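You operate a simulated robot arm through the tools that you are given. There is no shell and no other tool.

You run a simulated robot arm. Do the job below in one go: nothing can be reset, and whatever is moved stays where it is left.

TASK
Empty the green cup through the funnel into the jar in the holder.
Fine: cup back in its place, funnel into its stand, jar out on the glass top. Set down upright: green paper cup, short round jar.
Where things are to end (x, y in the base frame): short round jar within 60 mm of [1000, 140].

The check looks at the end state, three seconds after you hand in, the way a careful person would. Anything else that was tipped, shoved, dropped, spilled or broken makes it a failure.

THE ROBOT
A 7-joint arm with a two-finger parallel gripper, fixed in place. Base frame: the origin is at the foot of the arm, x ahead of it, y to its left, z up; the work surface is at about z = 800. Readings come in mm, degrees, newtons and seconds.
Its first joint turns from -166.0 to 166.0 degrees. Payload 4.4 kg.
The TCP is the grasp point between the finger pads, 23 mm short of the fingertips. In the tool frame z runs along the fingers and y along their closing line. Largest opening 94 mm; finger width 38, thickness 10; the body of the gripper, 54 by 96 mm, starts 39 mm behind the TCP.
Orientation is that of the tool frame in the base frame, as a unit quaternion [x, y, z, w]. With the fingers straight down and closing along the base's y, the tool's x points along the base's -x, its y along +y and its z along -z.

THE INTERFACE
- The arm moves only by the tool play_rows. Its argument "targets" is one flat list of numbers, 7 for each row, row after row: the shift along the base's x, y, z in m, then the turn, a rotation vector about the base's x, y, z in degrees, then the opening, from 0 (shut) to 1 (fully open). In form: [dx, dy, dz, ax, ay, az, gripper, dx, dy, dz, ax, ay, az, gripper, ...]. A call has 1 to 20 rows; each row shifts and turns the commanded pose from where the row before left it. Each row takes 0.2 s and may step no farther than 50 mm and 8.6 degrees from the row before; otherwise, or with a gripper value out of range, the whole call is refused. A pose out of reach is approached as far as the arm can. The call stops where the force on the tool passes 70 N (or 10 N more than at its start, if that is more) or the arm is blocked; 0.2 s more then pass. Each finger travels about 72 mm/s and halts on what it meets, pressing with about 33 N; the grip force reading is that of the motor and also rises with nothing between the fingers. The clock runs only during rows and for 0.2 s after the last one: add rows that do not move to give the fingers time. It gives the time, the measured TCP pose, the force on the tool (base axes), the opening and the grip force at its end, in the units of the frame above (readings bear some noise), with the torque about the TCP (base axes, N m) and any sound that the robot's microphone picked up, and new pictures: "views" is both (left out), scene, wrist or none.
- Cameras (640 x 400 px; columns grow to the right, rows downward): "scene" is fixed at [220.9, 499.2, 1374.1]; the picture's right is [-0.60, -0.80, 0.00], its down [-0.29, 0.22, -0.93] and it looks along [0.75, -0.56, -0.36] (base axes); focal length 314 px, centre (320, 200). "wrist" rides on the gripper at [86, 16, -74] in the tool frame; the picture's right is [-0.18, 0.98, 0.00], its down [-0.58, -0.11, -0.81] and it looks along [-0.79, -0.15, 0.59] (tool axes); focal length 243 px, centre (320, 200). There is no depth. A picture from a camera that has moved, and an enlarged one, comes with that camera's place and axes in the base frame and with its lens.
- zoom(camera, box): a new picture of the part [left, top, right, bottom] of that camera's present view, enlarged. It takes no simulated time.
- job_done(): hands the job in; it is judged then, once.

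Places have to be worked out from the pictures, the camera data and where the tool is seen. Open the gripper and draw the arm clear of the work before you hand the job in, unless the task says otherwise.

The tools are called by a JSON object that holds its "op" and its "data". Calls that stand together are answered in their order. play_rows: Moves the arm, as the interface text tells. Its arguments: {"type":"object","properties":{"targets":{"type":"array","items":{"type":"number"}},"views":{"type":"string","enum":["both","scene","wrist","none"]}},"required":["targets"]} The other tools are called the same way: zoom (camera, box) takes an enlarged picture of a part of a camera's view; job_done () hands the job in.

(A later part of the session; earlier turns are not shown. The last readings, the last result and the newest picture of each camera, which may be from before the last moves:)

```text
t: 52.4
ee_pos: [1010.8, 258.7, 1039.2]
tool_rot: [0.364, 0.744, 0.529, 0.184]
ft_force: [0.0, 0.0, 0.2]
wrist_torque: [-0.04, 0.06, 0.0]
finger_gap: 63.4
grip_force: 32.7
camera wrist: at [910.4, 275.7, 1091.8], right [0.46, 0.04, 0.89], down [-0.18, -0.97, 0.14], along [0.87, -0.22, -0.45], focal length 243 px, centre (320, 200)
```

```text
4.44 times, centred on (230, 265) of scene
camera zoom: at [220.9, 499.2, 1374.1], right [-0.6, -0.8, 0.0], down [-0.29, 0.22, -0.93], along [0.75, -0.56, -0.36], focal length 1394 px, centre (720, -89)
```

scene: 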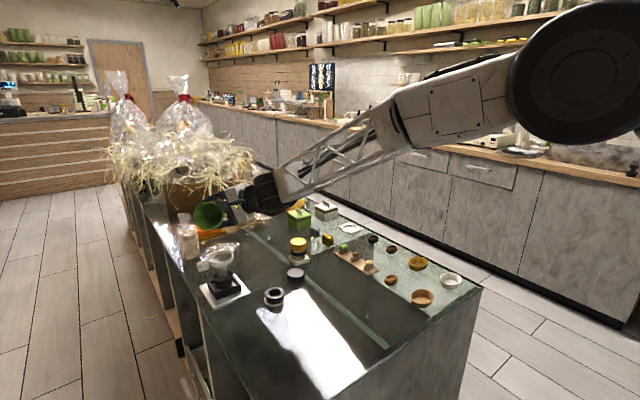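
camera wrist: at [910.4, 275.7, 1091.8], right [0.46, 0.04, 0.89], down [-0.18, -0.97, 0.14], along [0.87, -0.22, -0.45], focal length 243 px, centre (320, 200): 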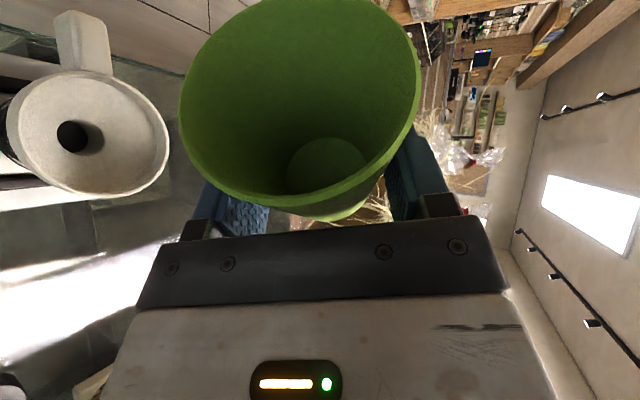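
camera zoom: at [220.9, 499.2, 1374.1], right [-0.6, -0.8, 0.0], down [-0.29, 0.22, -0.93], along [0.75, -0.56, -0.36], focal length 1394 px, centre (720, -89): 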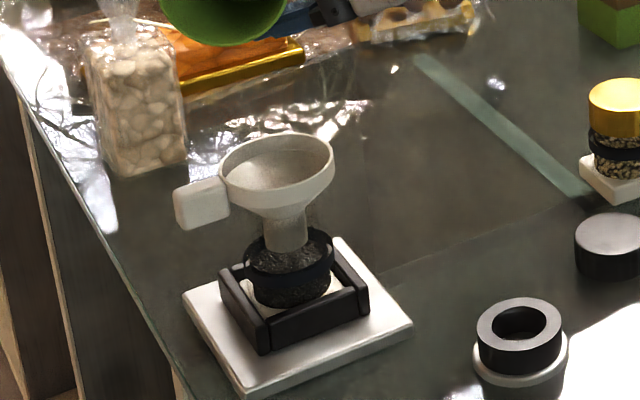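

No spill is visible and the funnel bowl is clear. I finish rolling the cup upright.

{"op": "play_rows", "data": {"targets": [0, 0, 0, 5.478, 5.445, -3.092, 0.5, 0, 0, 0, 5.478, 5.445, -3.092, 0.5, 0, 0, 0, 5.478, 5.445, -3.092, 0.5, 0, 0, 0, 5.478, 5.445, -3.092, 0.5, 0, 0, 0, 5.478, 5.445, -3.092, 0.5, 0, 0, 0, 5.478, 5.445, -3.092, 0.5, 0, 0, 0, 5.478, 5.445, -3.092, 0.5, 0, 0, 0, 5.478, 5.445, -3.092, 0.5, 0, 0, 0, 5.478, 5.445, -3.092, 0.5, 0, 0, 0, 5.478, 5.445, -3.092, 0.5, 0, 0, 0, 0, 0, 0, 0.5], "views": "both"}}

{"op": "zoom", "data": {"camera": "wrist", "box": [0, 80, 320, 280]}}

```text
t: 54.8
ee_pos: [1011.0, 257.3, 1040.1]
tool_rot: [0.766, 0.315, 0.518, -0.214]
ft_force: [-0.1, 1.0, -0.1]
wrist_torque: [-0.02, 0.0, 0.0]
finger_gap: 63.7
grip_force: 32.8
camera wrist: at [997.6, 219.3, 1148.1], right [0.64, -0.74, -0.17], down [-0.76, -0.6, -0.24], along [0.07, 0.29, -0.96], focal length 243 px, centre (320, 200)
```

scene: 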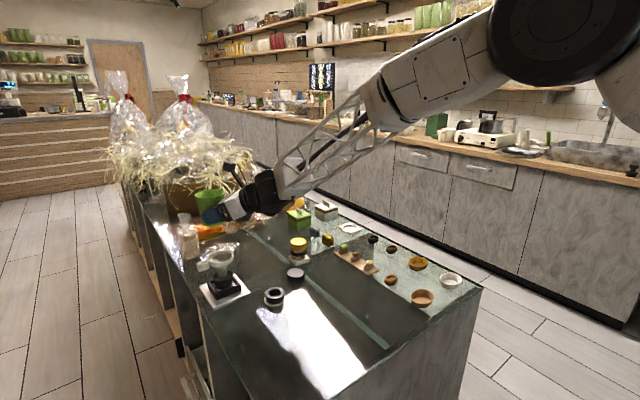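
wrist: 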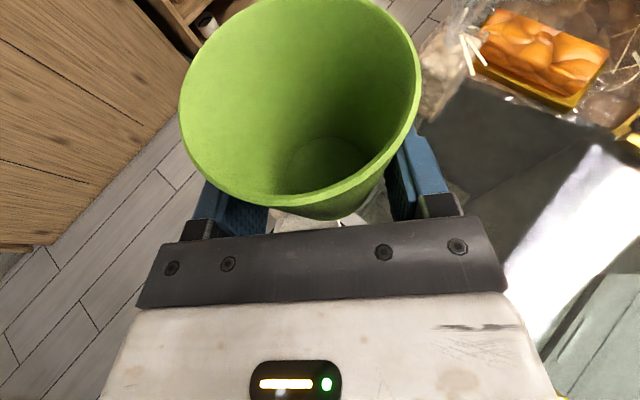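

```text
2.00 times, centred on (160, 180) of wrist
camera zoom: at [997.6, 219.3, 1148.1], right [0.64, -0.74, -0.17], down [-0.76, -0.6, -0.24], along [0.07, 0.29, -0.96], focal length 485 px, centre (640, 240)
```

zoom: 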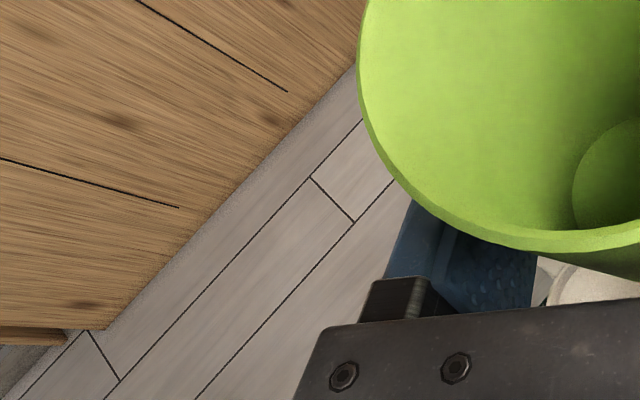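

The cup is upright, empty, and sitting essentially the same way in the grip. I carry it back over its original place, undoing the 25° turn, at a safe height.

{"op": "play_rows", "data": {"targets": [-0.005, -0.009, -0.001, 0, 0, -1, 0.5, -0.0115, -0.0208, -0.003, 0, 0, -2, 0.5, -0.0115, -0.0208, -0.003, 0, 0, -2, 0.5, -0.0115, -0.0208, -0.003, 0, 0, -2, 0.5, -0.0115, -0.0208, -0.003, 0, 0, -2, 0.5, -0.0115, -0.0208, -0.003, 0, 0, -2, 0.5, -0.0115, -0.0208, -0.003, 0, 0, -2, 0.5, -0.0115, -0.0208, -0.003, 0, 0, -2, 0.5, -0.0115, -0.0208, -0.003, 0, 0, -2, 0.5, -0.0115, -0.0208, -0.003, 0, 0, -2, 0.5, -0.0115, -0.0208, -0.003, 0, 0, -2, 0.5, -0.0115, -0.0208, -0.003, 0, 0, -2, 0.5, -0.0115, -0.0208, -0.003, 0, 0, -2, 0.5, -0.0105, -0.0202, -0.003, 0, 0, -0.9, 0.5, 0, 0, 0, 0, 0, 0, 0.5], "views": "both"}}

```text
t: 58.0
ee_pos: [859.4, -21.6, 998.2]
tool_rot: [0.817, 0.136, 0.552, -0.092]
ft_force: [-0.9, 0.6, -0.3]
wrist_torque: [-0.02, -0.01, 0.02]
finger_gap: 63.3
grip_force: 32.8
camera wrist: at [829.8, -50.2, 1108.1], right [0.25, -0.95, -0.17], down [-0.95, -0.21, -0.24], along [0.19, 0.22, -0.96], focal length 243 px, centre (320, 200)
```

scene: 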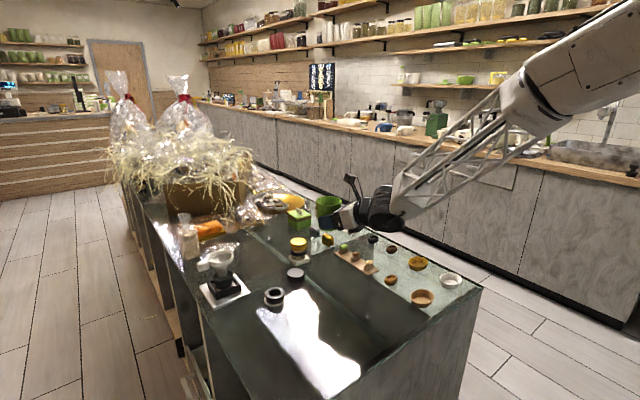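
wrist: 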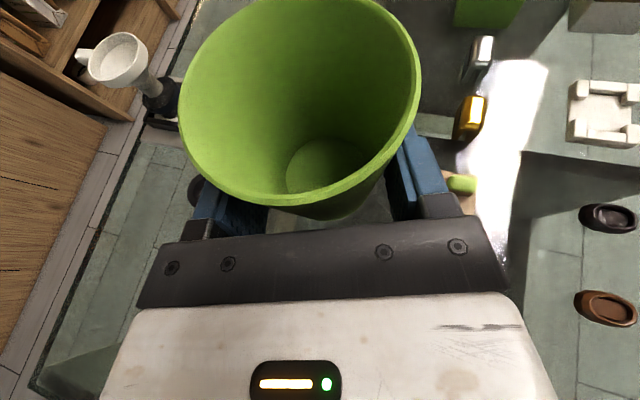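

The cup is above its original spot. I correct 2 mm in x and descend to just above the glass.

{"op": "play_rows", "data": {"targets": [-0.0018, 0, -0.01, 0, 0, 0, 0.5, 0, 0, -0.025, 0, 0, 0, 0.5, 0, 0, -0.03, 0, 0, 0, 0.5, 0, 0, -0.03, 0, 0, 0, 0.5, 0, 0, -0.03, 0, 0, 0, 0.5, 0, 0, -0.018, 0, 0, 0, 0.5, 0, 0, -0.009, 0, 0, 0, 0.5, 0, 0, 0, 0, 0, 0, 0.5], "views": "both"}}

{"op": "zoom", "data": {"camera": "scene", "box": [280, 210, 420, 310]}}

```text
t: 59.8
ee_pos: [855.8, -19.5, 847.4]
tool_rot: [0.817, 0.136, 0.552, -0.093]
ft_force: [-0.4, -0.2, -0.2]
wrist_torque: [0.04, 0.02, -0.03]
finger_gap: 63.2
grip_force: 33.0
camera wrist: at [826.7, -48.3, 956.3], right [0.25, -0.95, -0.17], down [-0.95, -0.21, -0.24], along [0.19, 0.22, -0.96], focal length 243 px, centre (320, 200)
```

scene: 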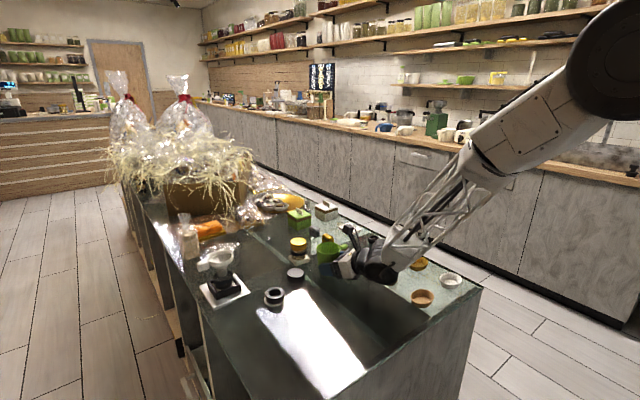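
wrist: 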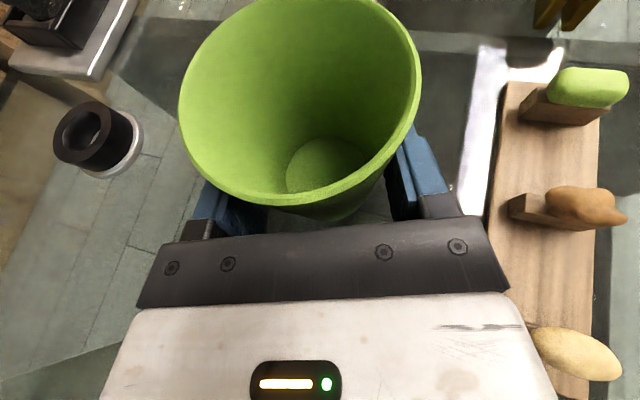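

```text
4.00 times, centred on (350, 260) of scene
camera zoom: at [220.9, 499.2, 1374.1], right [-0.6, -0.8, 0.0], down [-0.29, 0.22, -0.93], along [0.75, -0.56, -0.36], focal length 1255 px, centre (200, -40)
```

zoom: 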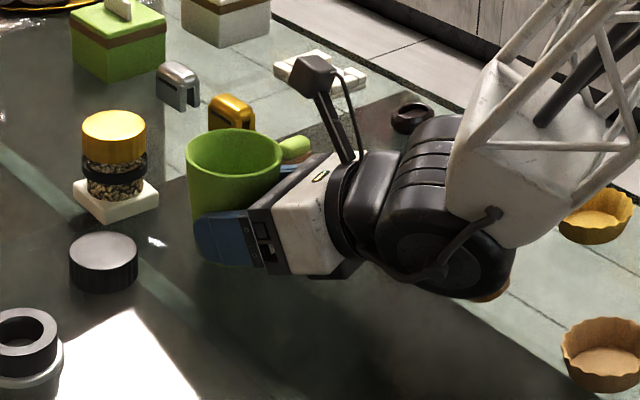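

I nudge into place and lower the last few millimetres in small steps, watching the vertical force.

{"op": "play_rows", "data": {"targets": [0.001, -0.001, -0.003, 0, 0, 0, 0.5, 0, 0, -0.002, 0, 0, 0, 0.5, 0, 0, -0.001, 0, 0, 0, 0.5, 0, 0, -0.001, 0, 0, 0, 0.5, 0, 0, 0, 0, 0, 0, 0.5], "views": "none"}}

```text
t: 61.0
ee_pos: [857.3, -21.5, 840.0]
tool_rot: [0.817, 0.137, 0.552, -0.093]
ft_force: [0.7, 0.7, -0.2]
wrist_torque: [0.03, 0.01, -0.02]
finger_gap: 63.1
grip_force: 33.1
```

No contact yet at z 840. I continue down in 1 mm steps.

{"op": "play_rows", "data": {"targets": [0, 0, -0.001, 0, 0, 0, 0.5, 0, 0, -0.001, 0, 0, 0, 0.5, 0, 0, 0, 0, 0, 0, 0.5], "views": "none"}}

```text
t: 61.8
ee_pos: [856.7, -22.1, 837.3]
tool_rot: [0.818, 0.136, 0.552, -0.093]
ft_force: [0.0, 0.2, -0.6]
wrist_torque: [0.04, 0.01, 0.01]
finger_gap: 63.3
grip_force: 32.9
```

Still no contact force. I continue in 1 mm steps and look.

{"op": "play_rows", "data": {"targets": [0, 0, -0.001, 0, 0, 0, 0.5, 0, 0, -0.001, 0, 0, 0, 0.5, 0, 0, 0, 0, 0, 0, 0.5], "views": "both"}}

{"op": "zoom", "data": {"camera": "scene", "box": [290, 220, 390, 300]}}

```text
t: 62.6
ee_pos: [857.0, -22.1, 836.2]
tool_rot: [0.817, 0.137, 0.553, -0.093]
ft_force: [-0.2, -0.9, 6.4]
wrist_torque: [-0.18, -0.1, -0.02]
finger_gap: 63.3
grip_force: 33.8
camera wrist: at [828.2, -50.0, 945.2], right [0.25, -0.95, -0.17], down [-0.95, -0.21, -0.24], along [0.19, 0.22, -0.96], focal length 243 px, centre (320, 200)
```

scene: 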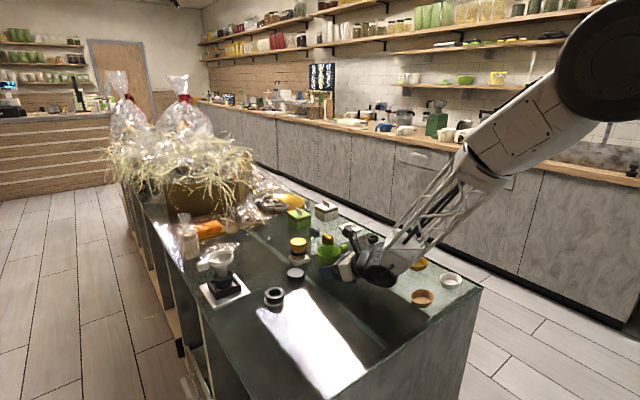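
wrist: 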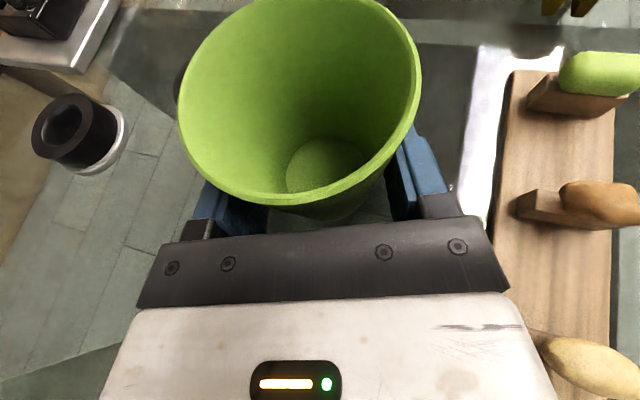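

```text
5.00 times, centred on (340, 260) of scene
camera zoom: at [220.9, 499.2, 1374.1], right [-0.6, -0.8, 0.0], down [-0.29, 0.22, -0.93], along [0.75, -0.56, -0.36], focal length 1568 px, centre (220, -100)
```

zoom: 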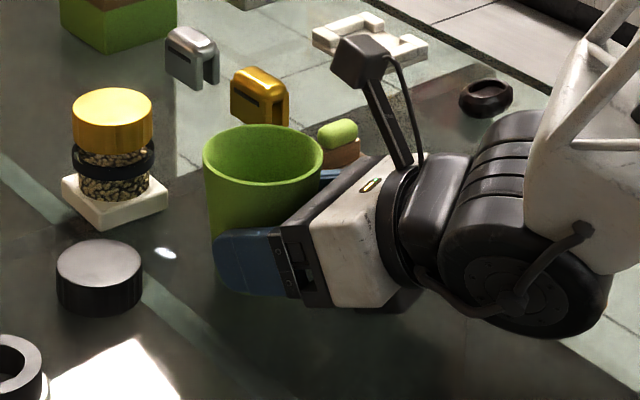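

The cup touches the glass (6.4 N upward). I open the fingers gently to release it.

{"op": "play_rows", "data": {"targets": [0, 0, 0.0003, 0, 0, 0, 0.7, 0, 0, 0, 0, 0, 0, 0.78, 0, 0, 0, 0, 0, 0, 0.88, 0, 0, 0, 0, 0, 0, 1, 0, 0, 0, 0, 0, 0, 1], "views": "both"}}

{"op": "zoom", "data": {"camera": "scene", "box": [290, 220, 390, 300]}}

```text
t: 63.8
ee_pos: [857.3, -22.1, 835.4]
tool_rot: [0.818, 0.136, 0.552, -0.092]
ft_force: [0.0, 0.1, -0.2]
wrist_torque: [0.03, -0.02, 0.01]
finger_gap: 94.2
grip_force: 0.0
camera wrist: at [828.4, -49.9, 944.8], right [0.25, -0.95, -0.17], down [-0.95, -0.21, -0.24], along [0.19, 0.22, -0.96], focal length 243 px, centre (320, 200)
```

scene: 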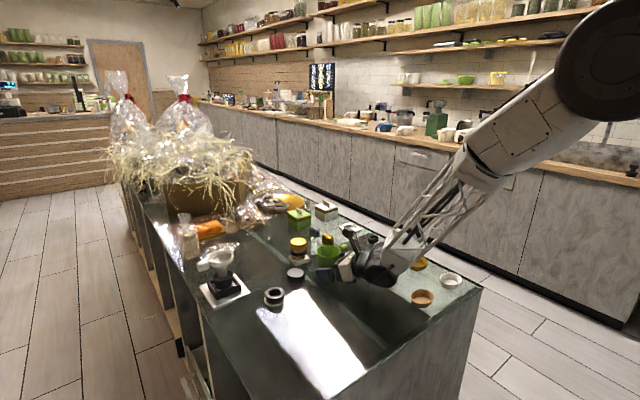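
wrist: 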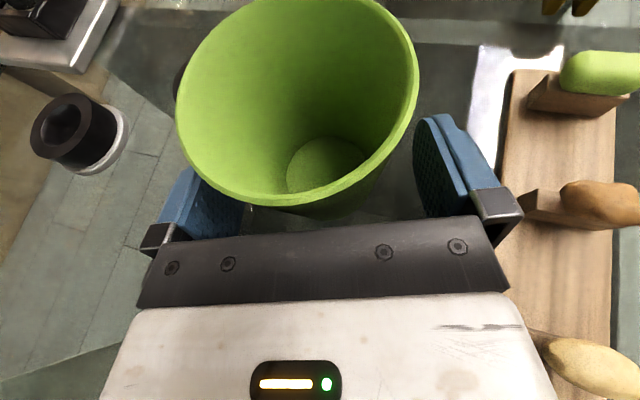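

```text
5.00 times, centred on (340, 260) of scene
camera zoom: at [220.9, 499.2, 1374.1], right [-0.6, -0.8, 0.0], down [-0.29, 0.22, -0.93], along [0.75, -0.56, -0.36], focal length 1568 px, centre (220, -100)
```

zoom: 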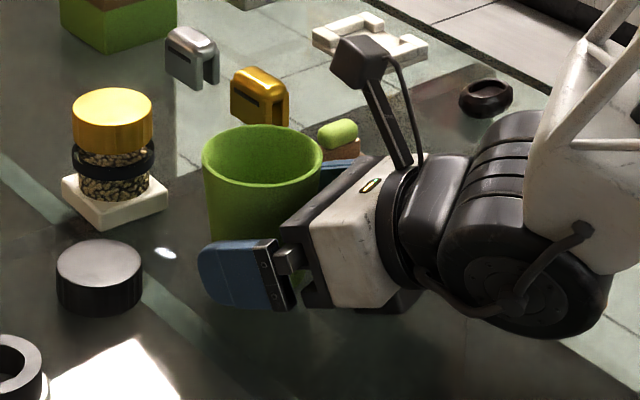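

The cup stands free and upright. I back out along the tool axis and rise.

{"op": "play_rows", "data": {"targets": [-0.0088, -0.003, 0.0038, 0, 0, 0, 1, -0.022, -0.0075, 0.0094, 0, 0, 0, 1, -0.022, -0.0075, 0.0094, 0, 0, 0, 1, -0.022, -0.0075, 0.0094, 0, 0, 0, 1, -0.022, -0.0075, 0.0094, 0, 0, 0, 1, 0, 0, 0.03, 0, 0, 0, 1, 0, 0, 0.04, 0, 0, 0, 1, 0, 0, 0.04, 0, 0, 0, 1, 0, 0, 0.03, 0, 0, 0, 1], "views": "both"}}

{"op": "zoom", "data": {"camera": "scene", "box": [180, 220, 340, 310]}}

```text
t: 65.8
ee_pos: [761.0, -54.1, 1016.3]
tool_rot: [0.818, 0.136, 0.551, -0.093]
ft_force: [-0.6, 0.1, -0.7]
wrist_torque: [0.02, 0.0, 0.0]
finger_gap: 94.3
grip_force: 0.0
camera wrist: at [731.3, -82.1, 1125.0], right [0.25, -0.95, -0.17], down [-0.95, -0.21, -0.24], along [0.19, 0.22, -0.96], focal length 243 px, centre (320, 200)
```

scene: 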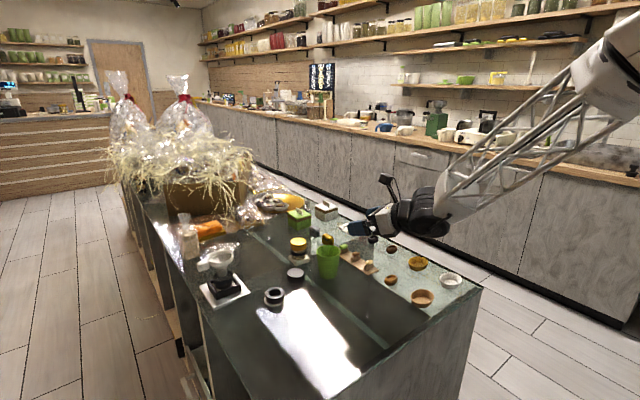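
wrist: 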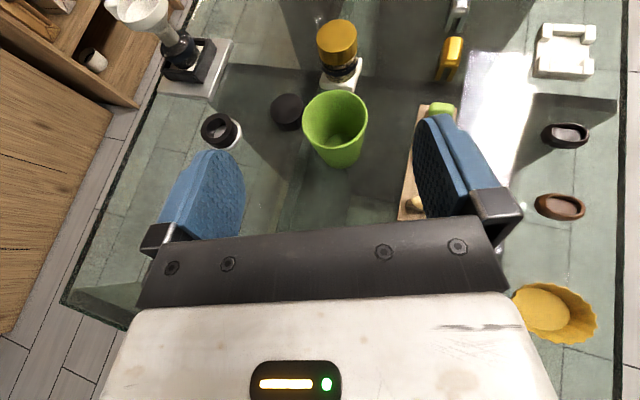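

```text
4.00 times, centred on (260, 265) of scene
camera zoom: at [220.9, 499.2, 1374.1], right [-0.6, -0.8, 0.0], down [-0.29, 0.22, -0.93], along [0.75, -0.56, -0.36], focal length 1255 px, centre (560, -60)
```

zoom: 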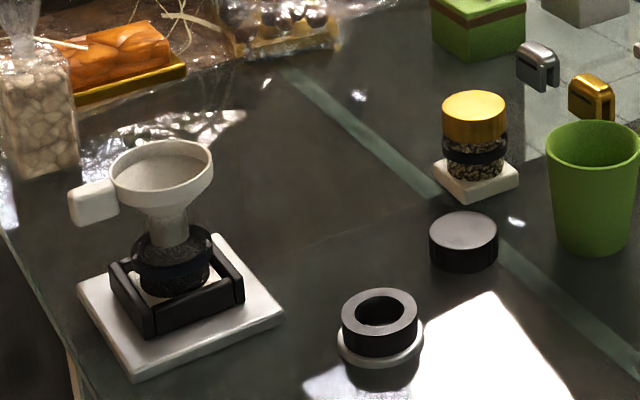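

The cup is upright and empty at its place. Next comes the funnel, so I take strongly enlarged views of it and its stand for the grasp geometry.

{"op": "zoom", "data": {"camera": "scene", "box": [203, 243, 243, 268]}}

{"op": "zoom", "data": {"camera": "scene", "box": [203, 260, 253, 300]}}

{"op": "zoom", "data": {"camera": "scene", "box": [258, 280, 292, 312]}}

{"op": "zoom", "data": {"camera": "wrist", "box": [90, 0, 250, 160]}}

```text
16.00 times, centred on (223, 256) of scene
camera zoom: at [220.9, 499.2, 1374.1], right [-0.6, -0.8, 0.0], down [-0.29, 0.22, -0.93], along [0.75, -0.56, -0.36], focal length 5019 px, centre (1872, -688)
```

zoom: 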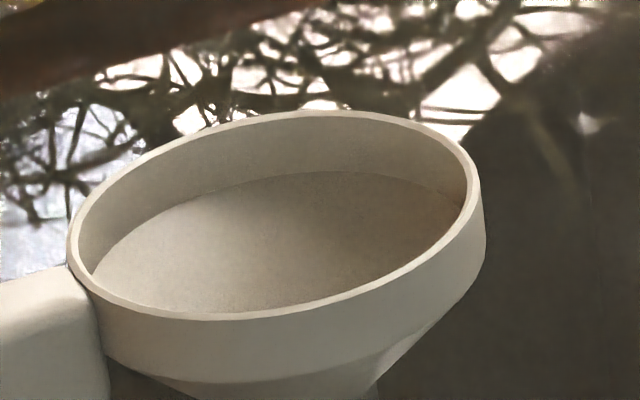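

```text
10.00 times, centred on (228, 280) of scene
camera zoom: at [220.9, 499.2, 1374.1], right [-0.6, -0.8, 0.0], down [-0.29, 0.22, -0.93], along [0.75, -0.56, -0.36], focal length 3137 px, centre (1240, -600)
```

zoom: 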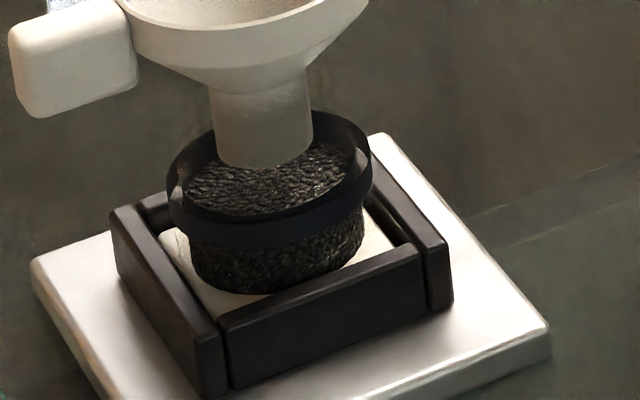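

```text
12.50 times, centred on (275, 296) of scene
camera zoom: at [220.9, 499.2, 1374.1], right [-0.6, -0.8, 0.0], down [-0.29, 0.22, -0.93], along [0.75, -0.56, -0.36], focal length 3921 px, centre (882, -1000)
```

zoom: 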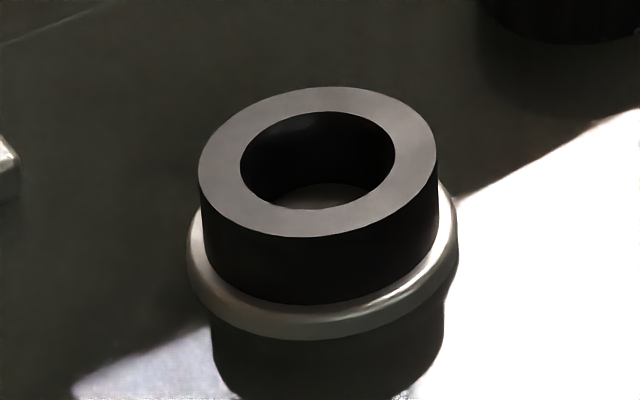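

```text
2.50 times, centred on (170, 80) of wrist
camera zoom: at [731.3, -82.1, 1125.0], right [0.25, -0.95, -0.17], down [-0.95, -0.21, -0.24], along [0.19, 0.22, -0.96], focal length 606 px, centre (695, 500)
```

zoom: 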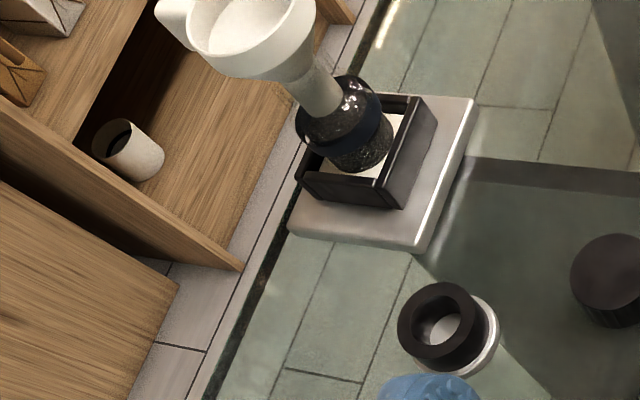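

The funnel's rim is a vertical cylindrical band about 71 mm in diameter and 12-13 mm tall, which suits the same tilted side grasp. Coming in at azimuth 44° also keeps the fingers clear of the handle. I move to a viewpoint over the stand, which is also near the funnel pre-grasp, to refine both positions.

{"op": "play_rows", "data": {"targets": [0.0068, 0.0123, 0, 0, 0, 1.25, 1, 0.0136, 0.0247, 0, 0, 0, 2.5, 1, 0.0136, 0.0247, 0, 0, 0, 2.5, 1, 0.0136, 0.0247, -0.003, 0, 0, 2.5, 1, 0.0136, 0.0247, -0.006, 0, 0, 2.5, 1, 0.0136, 0.0247, -0.006, 0, 0, 2.5, 1, 0.0136, 0.0247, -0.006, 0, 0, 2.5, 1, 0.0136, 0.0247, -0.006, 0, 0, 2.5, 1, 0.0136, 0.0247, -0.006, 0, 0, 2.5, 1, 0.0136, 0.0247, -0.006, 0, 0, 2.5, 1, 0.0065, 0.0121, -0.003, 0, 0, 1.25, 1, 0, 0, 0, 0, 0, 0, 1], "views": "both"}}

{"op": "zoom", "data": {"camera": "wrist", "box": [200, 0, 440, 200]}}

```text
t: 68.4
ee_pos: [896.1, 190.6, 977.5]
tool_rot: [0.768, 0.31, 0.519, -0.211]
ft_force: [0.6, 0.4, -0.4]
wrist_torque: [0.01, 0.0, -0.02]
finger_gap: 94.2
grip_force: 0.2
camera wrist: at [881.5, 153.2, 1086.1], right [0.63, -0.75, -0.17], down [-0.77, -0.59, -0.24], along [0.08, 0.28, -0.96], focal length 243 px, centre (320, 200)
```

scene: 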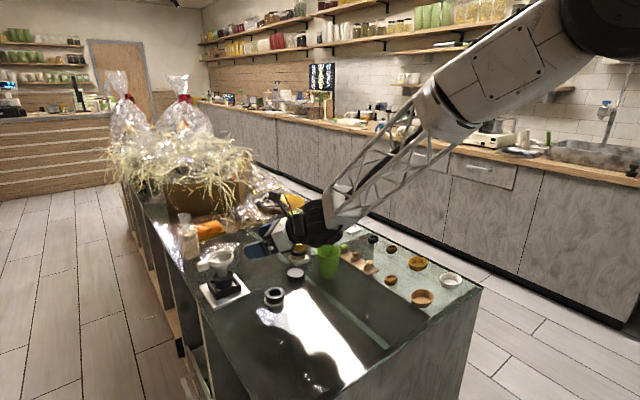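
wrist: 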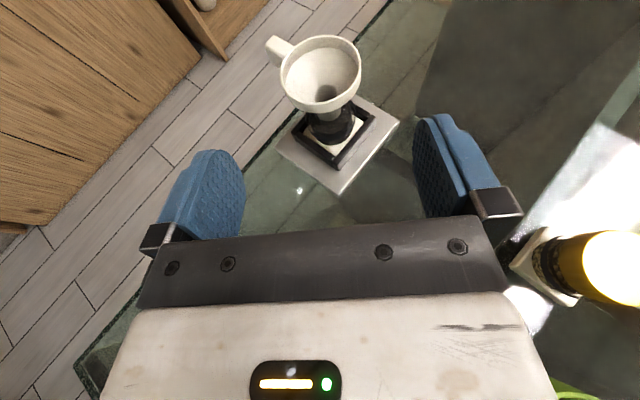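

```text
2.00 times, centred on (320, 100) of wrist
camera zoom: at [881.5, 153.2, 1086.1], right [0.63, -0.75, -0.17], down [-0.77, -0.59, -0.24], along [0.08, 0.28, -0.96], focal length 485 px, centre (320, 400)
```

zoom: 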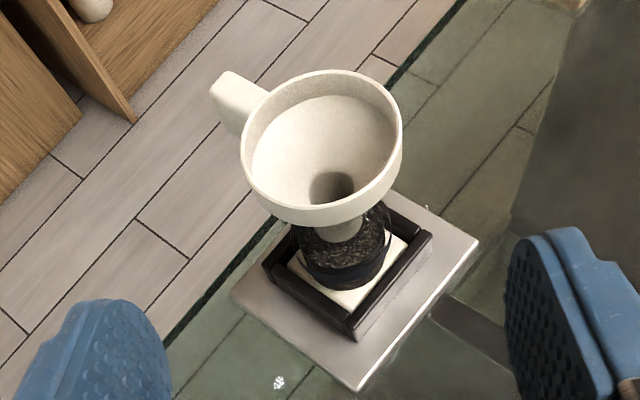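

The stand is hidden here, but the funnel shows clearly at about (981, 275), nearly on the tool axis. I move to about 60 mm short of the grasp to measure again.

{"op": "play_rows", "data": {"targets": [0.009, 0.0093, -0.0103, 0, 0, 0, 1, 0.009, 0.0093, -0.0103, 0, 0, 0, 1, 0.009, 0.0093, -0.0103, 0, 0, 0, 1, 0.0088, 0.0094, -0.0103, 0, 0, 0, 1, 0, 0, 0, 0, 0, 0, 1], "views": "both"}}

{"op": "zoom", "data": {"camera": "wrist", "box": [160, 0, 480, 200]}}

{"op": "zoom", "data": {"camera": "scene", "box": [190, 220, 290, 300]}}

```text
t: 69.6
ee_pos: [932.4, 230.3, 935.2]
tool_rot: [0.769, 0.309, 0.519, -0.209]
ft_force: [0.4, -0.5, 0.1]
wrist_torque: [0.03, 0.02, 0.02]
finger_gap: 93.7
grip_force: 0.0
camera wrist: at [917.9, 191.9, 1043.9], right [0.63, -0.75, -0.17], down [-0.77, -0.59, -0.24], along [0.08, 0.28, -0.96], focal length 243 px, centre (320, 200)
```

scene: 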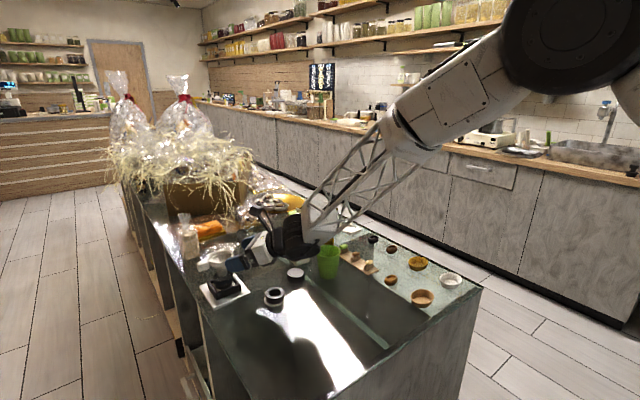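
wrist: 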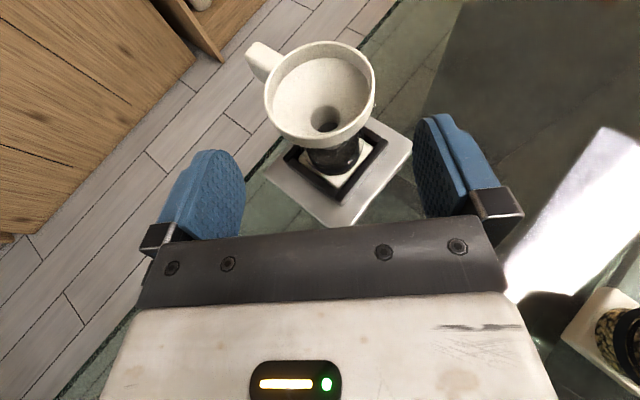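

```text
2.00 times, centred on (320, 100) of wrist
camera zoom: at [917.9, 191.9, 1043.9], right [0.63, -0.75, -0.17], down [-0.77, -0.59, -0.24], along [0.08, 0.28, -0.96], focal length 485 px, centre (320, 400)
```

zoom: 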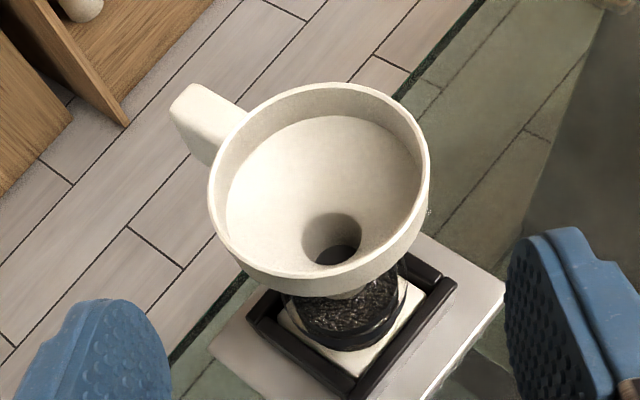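

```text
5.00 times, centred on (240, 260) of scene
camera zoom: at [220.9, 499.2, 1374.1], right [-0.6, -0.8, 0.0], down [-0.29, 0.22, -0.93], along [0.75, -0.56, -0.36], focal length 1568 px, centre (720, -100)
```

zoom: 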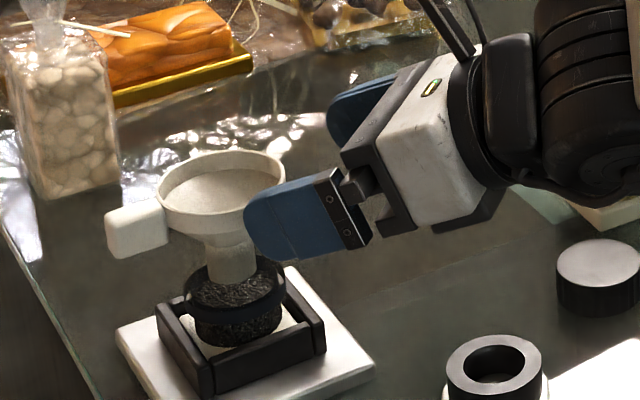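

The funnel centre is within half a millimetre laterally of the tool axis and 69 mm ahead. I advance 59 mm along the tool axis so the pads straddle the rim band, with the fingertips short of the handle.

{"op": "play_rows", "data": {"targets": [0.0098, 0.0095, -0.0054, 0, 0, 0, 1, 0.0098, 0.0095, -0.0054, 0, 0, 0, 1, 0.0098, 0.0095, -0.0054, 0, 0, 0, 1, 0.0098, 0.0095, -0.0054, 0, 0, 0, 1, 0, 0, 0, 0, 0, 0, 1], "views": "both"}}

{"op": "zoom", "data": {"camera": "scene", "box": [190, 220, 290, 300]}}

{"op": "zoom", "data": {"camera": "wrist", "box": [160, 20, 480, 220]}}

```text
t: 70.8
ee_pos: [971.2, 267.6, 913.7]
tool_rot: [0.769, 0.31, 0.518, -0.21]
ft_force: [-1.1, 0.6, -0.8]
wrist_torque: [0.0, 0.01, 0.02]
finger_gap: 94.0
grip_force: 0.1
camera wrist: at [955.6, 229.3, 1022.2], right [0.63, -0.75, -0.17], down [-0.77, -0.59, -0.24], along [0.08, 0.28, -0.96], focal length 243 px, centre (320, 200)
```

scene: 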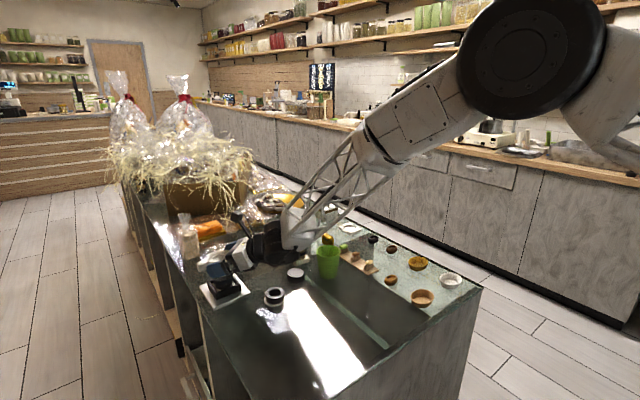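
wrist: 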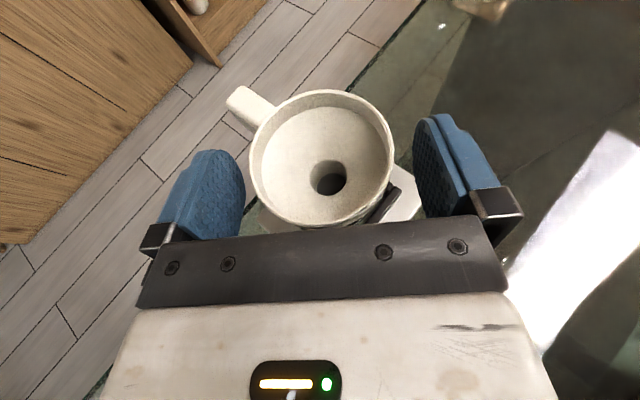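

```text
5.00 times, centred on (240, 260) of scene
camera zoom: at [220.9, 499.2, 1374.1], right [-0.6, -0.8, 0.0], down [-0.29, 0.22, -0.93], along [0.75, -0.56, -0.36], focal length 1568 px, centre (720, -100)
```

zoom: 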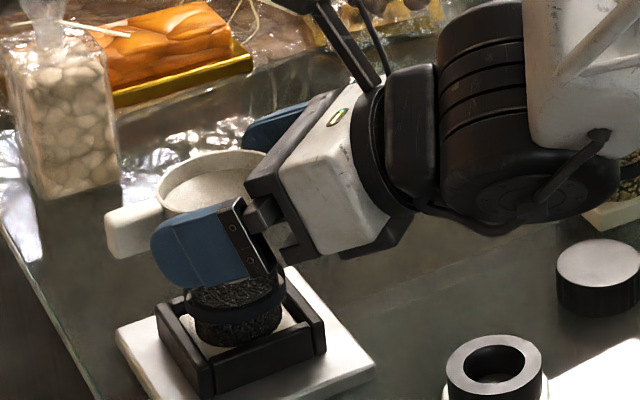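

```text
2.00 times, centred on (320, 120) of wrist
camera zoom: at [955.6, 229.3, 1022.2], right [0.63, -0.75, -0.17], down [-0.77, -0.59, -0.24], along [0.08, 0.28, -0.96], focal length 485 px, centre (320, 360)
```

zoom: 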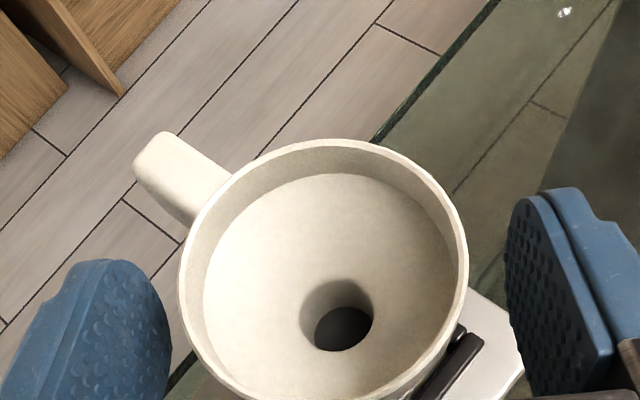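

The pads straddle the rim band with the funnel about 2 mm right of centre. I shift 2 mm to centre it and close slowly.

{"op": "play_rows", "data": {"targets": [0.0014, -0.0014, 0, 0, 0, 0, 0.9, 0, 0, 0, 0, 0, 0, 0.82, 0, 0, 0, 0, 0, 0, 0.79, 0, 0, 0, 0, 0, 0, 0.77], "views": "wrist"}}

{"op": "zoom", "data": {"camera": "wrist", "box": [160, 40, 480, 240]}}

```text
t: 71.8
ee_pos: [972.5, 266.5, 912.6]
tool_rot: [0.768, 0.31, 0.519, -0.211]
ft_force: [-0.7, 0.5, 0.1]
wrist_torque: [0.01, 0.0, -0.01]
finger_gap: 72.5
grip_force: 0.0
camera wrist: at [957.2, 228.1, 1022.0], right [0.63, -0.75, -0.17], down [-0.77, -0.59, -0.24], along [0.08, 0.28, -0.96], focal length 243 px, centre (320, 200)
```

wrist: 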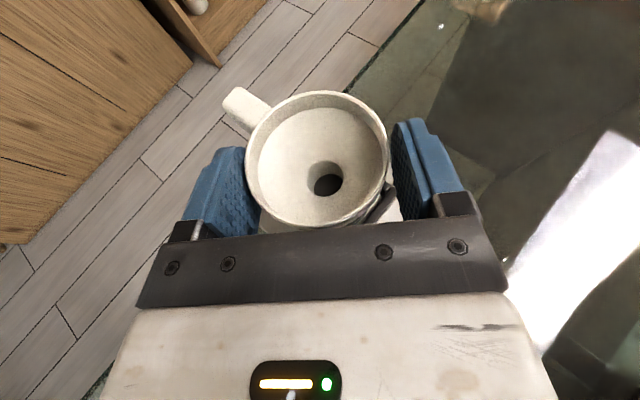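

```text
2.00 times, centred on (320, 140) of wrist
camera zoom: at [957.2, 228.1, 1022.0], right [0.63, -0.75, -0.17], down [-0.77, -0.59, -0.24], along [0.08, 0.28, -0.96], focal length 485 px, centre (320, 320)
```

zoom: 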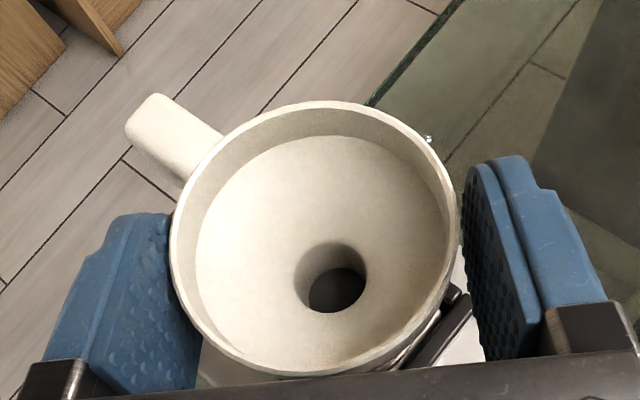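

The fingers are nearly touching both sides of the rim. I close to grip.

{"op": "play_rows", "data": {"targets": [0, 0, 0, 0, 0, 0, 0.73, 0, 0, 0, 0, 0, 0, 0.6, 0, 0, 0, 0, 0, 0, 0.6, 0, 0, 0, 0, 0, 0, 0.6], "views": "both"}}

{"op": "zoom", "data": {"camera": "scene", "box": [190, 230, 270, 300]}}

```text
t: 72.8
ee_pos: [973.6, 265.7, 912.8]
tool_rot: [0.768, 0.31, 0.519, -0.211]
ft_force: [0.2, -0.5, 0.7]
wrist_torque: [0.01, -0.01, 0.03]
finger_gap: 65.1
grip_force: 33.1
camera wrist: at [957.2, 228.1, 1022.1], right [0.63, -0.75, -0.17], down [-0.77, -0.59, -0.24], along [0.08, 0.28, -0.96], focal length 243 px, centre (320, 200)
```

scene: 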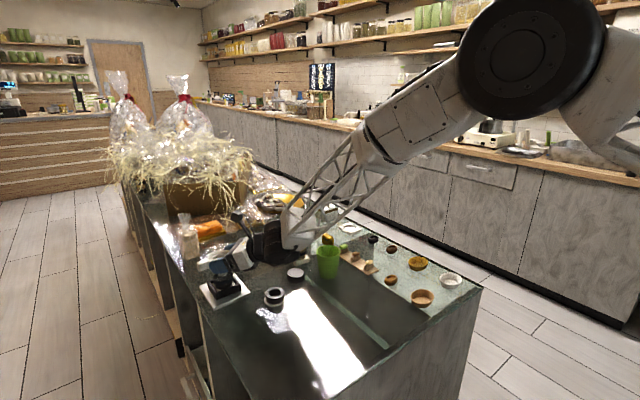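
wrist: 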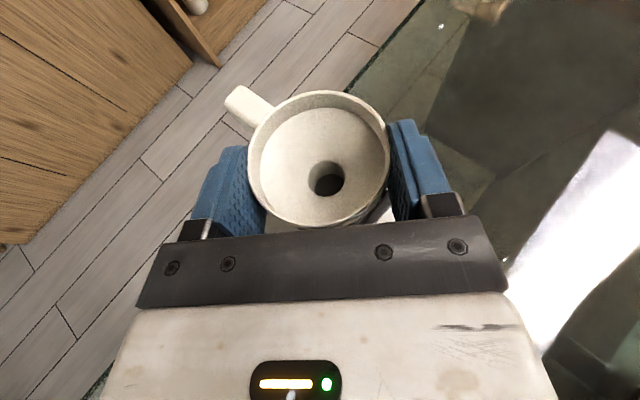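

```text
5.71 times, centred on (230, 265) of scene
camera zoom: at [220.9, 499.2, 1374.1], right [-0.6, -0.8, 0.0], down [-0.29, 0.22, -0.93], along [0.75, -0.56, -0.36], focal length 1792 px, centre (834, -171)
```

zoom: 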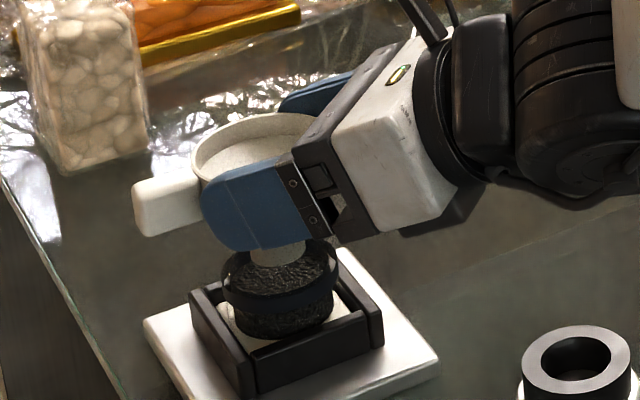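

The funnel is gripped (33 N) and unmoved. I lift straight up slowly and check that the jar stays in its holder.

{"op": "play_rows", "data": {"targets": [0, 0, 0.003, 0, 0, 0, 0.6, 0, 0, 0.005, 0, 0, 0, 0.6, 0, 0, 0.008, 0, 0, 0, 0.6, 0, 0, 0.008, 0, 0, 0, 0.6, 0, 0, 0.004, 0, 0, 0, 0.6], "views": "both"}}

{"op": "zoom", "data": {"camera": "scene", "box": [190, 230, 270, 300]}}

```text
t: 74.0
ee_pos: [972.5, 266.3, 940.5]
tool_rot: [0.769, 0.309, 0.519, -0.21]
ft_force: [0.1, -0.2, 0.1]
wrist_torque: [-0.01, 0.01, -0.01]
finger_gap: 65.2
grip_force: 33.3
camera wrist: at [957.8, 228.1, 1049.3], right [0.63, -0.76, -0.17], down [-0.77, -0.59, -0.24], along [0.08, 0.28, -0.96], focal length 243 px, centre (320, 200)
```

scene: 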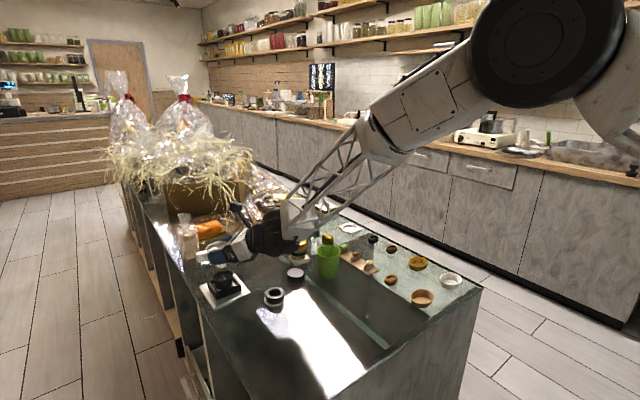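
wrist: 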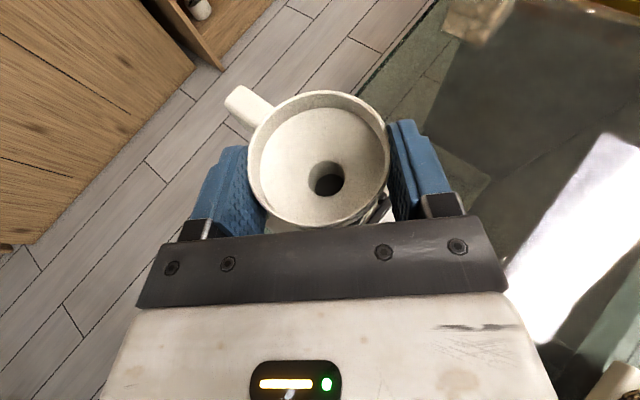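

```text
5.71 times, centred on (230, 265) of scene
camera zoom: at [220.9, 499.2, 1374.1], right [-0.6, -0.8, 0.0], down [-0.29, 0.22, -0.93], along [0.75, -0.56, -0.36], focal length 1792 px, centre (834, -171)
```

zoom: 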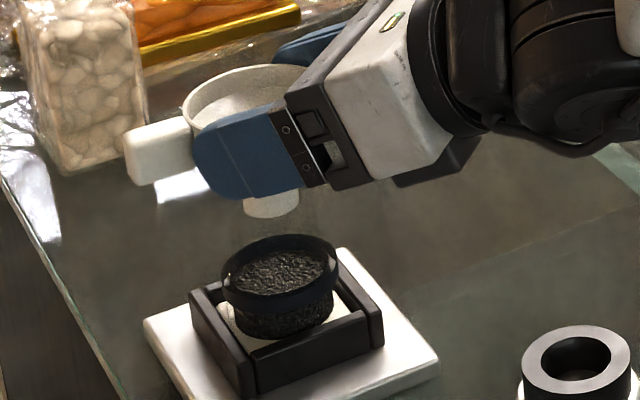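

The funnel came free and the jar stayed put. I look closely at the jar's top for its real outline.

{"op": "zoom", "data": {"camera": "scene", "box": [212, 258, 242, 284]}}

{"op": "zoom", "data": {"camera": "wrist", "box": [360, 170, 420, 230]}}

```text
15.38 times, centred on (227, 271) of scene
camera zoom: at [220.9, 499.2, 1374.1], right [-0.6, -0.8, 0.0], down [-0.29, 0.22, -0.93], along [0.75, -0.56, -0.36], focal length 4826 px, centre (1751, -892)
```

zoom: 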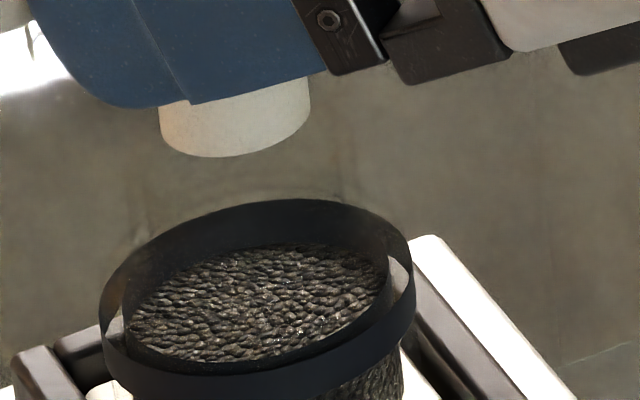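

```text
6.67 times, centred on (390, 200) of wrist
camera zoom: at [957.8, 228.1, 1049.3], right [0.63, -0.76, -0.17], down [-0.77, -0.59, -0.24], along [0.08, 0.28, -0.96], focal length 1618 px, centre (-147, 200)
```

zoom: 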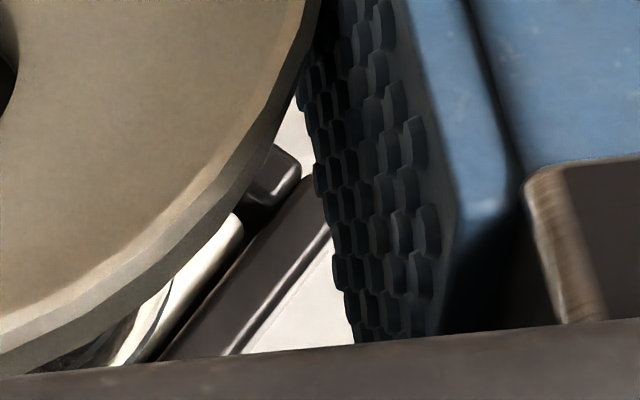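

I can see the jar clearly with its grains. Now I raise the funnel well clear and carry it over toward the stand, which I estimate at about (863, 172) with its ring top at z of about 826.

{"op": "play_rows", "data": {"targets": [0, 0, 0.012, 0, 0, 0, 0.6, 0, 0, 0.022, 0, 0, 0, 0.6, 0, 0, 0.022, 0, 0, 0, 0.6, 0, 0, 0.012, 0, 0, 0, 0.6, -0.008, -0.007, 0, 0, 0, 0, 0.6, -0.018, -0.0156, 0, 0, 0, 0, 0.6, -0.02, -0.0172, 0, 0, 0, 0, 0.6, -0.02, -0.0172, 0, 0, 0, 0, 0.6, -0.02, -0.0172, 0, 0, 0, 0, 0.6, -0.018, -0.0156, 0, 0, 0, 0, 0.6, -0.011, -0.0095, 0, 0, 0, 0, 0.6, -0.005, -0.0045, 0, 0, 0, 0, 0.6, 0, 0, 0, 0, 0, 0, 0.6], "views": "both"}}

{"op": "zoom", "data": {"camera": "scene", "box": [220, 220, 320, 320]}}

```text
t: 76.8
ee_pos: [852.6, 161.8, 1010.7]
tool_rot: [0.768, 0.31, 0.519, -0.21]
ft_force: [-0.1, 0.2, -0.3]
wrist_torque: [0.02, -0.01, -0.01]
finger_gap: 64.9
grip_force: 33.2
camera wrist: at [837.3, 123.9, 1118.6], right [0.63, -0.75, -0.17], down [-0.77, -0.59, -0.24], along [0.08, 0.28, -0.96], focal length 243 px, centre (320, 200)
```

scene: 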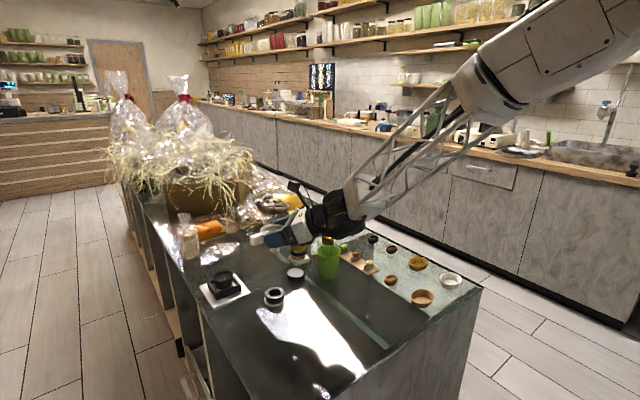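
wrist: 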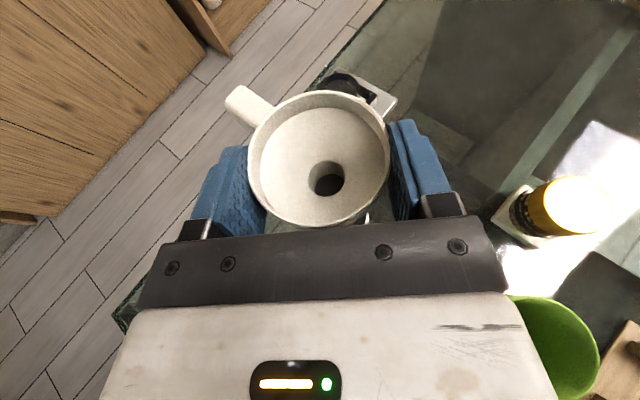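

```text
4.00 times, centred on (270, 270) of scene
camera zoom: at [220.9, 499.2, 1374.1], right [-0.6, -0.8, 0.0], down [-0.29, 0.22, -0.93], along [0.75, -0.56, -0.36], focal length 1255 px, centre (520, -80)
```

zoom: 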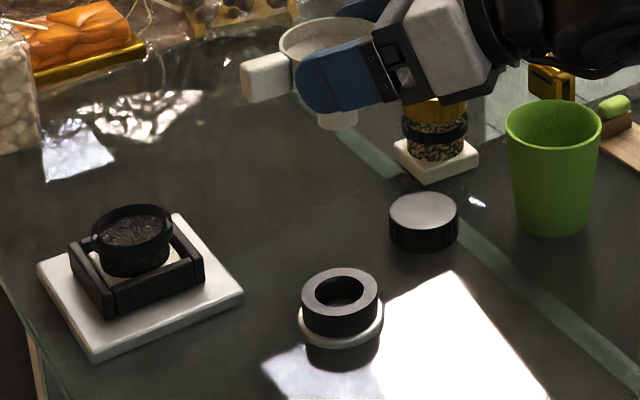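

The funnel hovers above the stand. I zoom tightly on the spout and the ring for alignment.

{"op": "zoom", "data": {"camera": "scene", "box": [255, 235, 295, 260]}}

{"op": "zoom", "data": {"camera": "scene", "box": [255, 282, 295, 307]}}

```text
16.00 times, centred on (275, 248) of scene
camera zoom: at [220.9, 499.2, 1374.1], right [-0.6, -0.8, 0.0], down [-0.29, 0.22, -0.93], along [0.75, -0.56, -0.36], focal length 5019 px, centre (1040, -560)
```

zoom: 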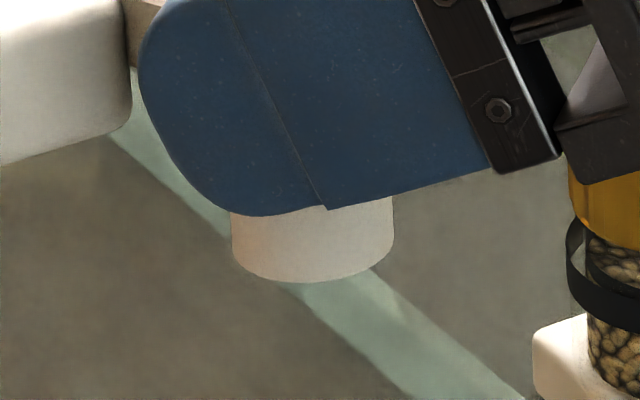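

```text
16.00 times, centred on (275, 294) of scene
camera zoom: at [220.9, 499.2, 1374.1], right [-0.6, -0.8, 0.0], down [-0.29, 0.22, -0.93], along [0.75, -0.56, -0.36], focal length 5019 px, centre (1040, -1312)
```

zoom: 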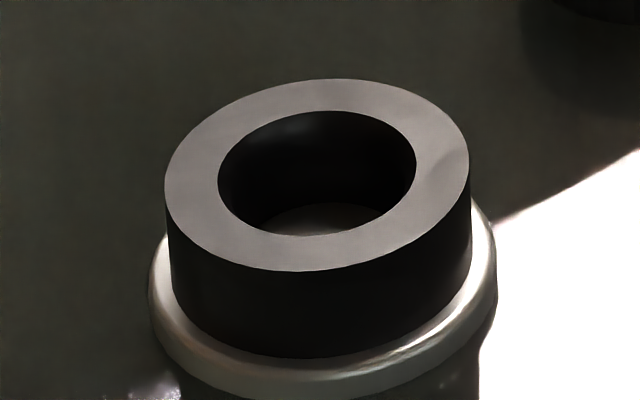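

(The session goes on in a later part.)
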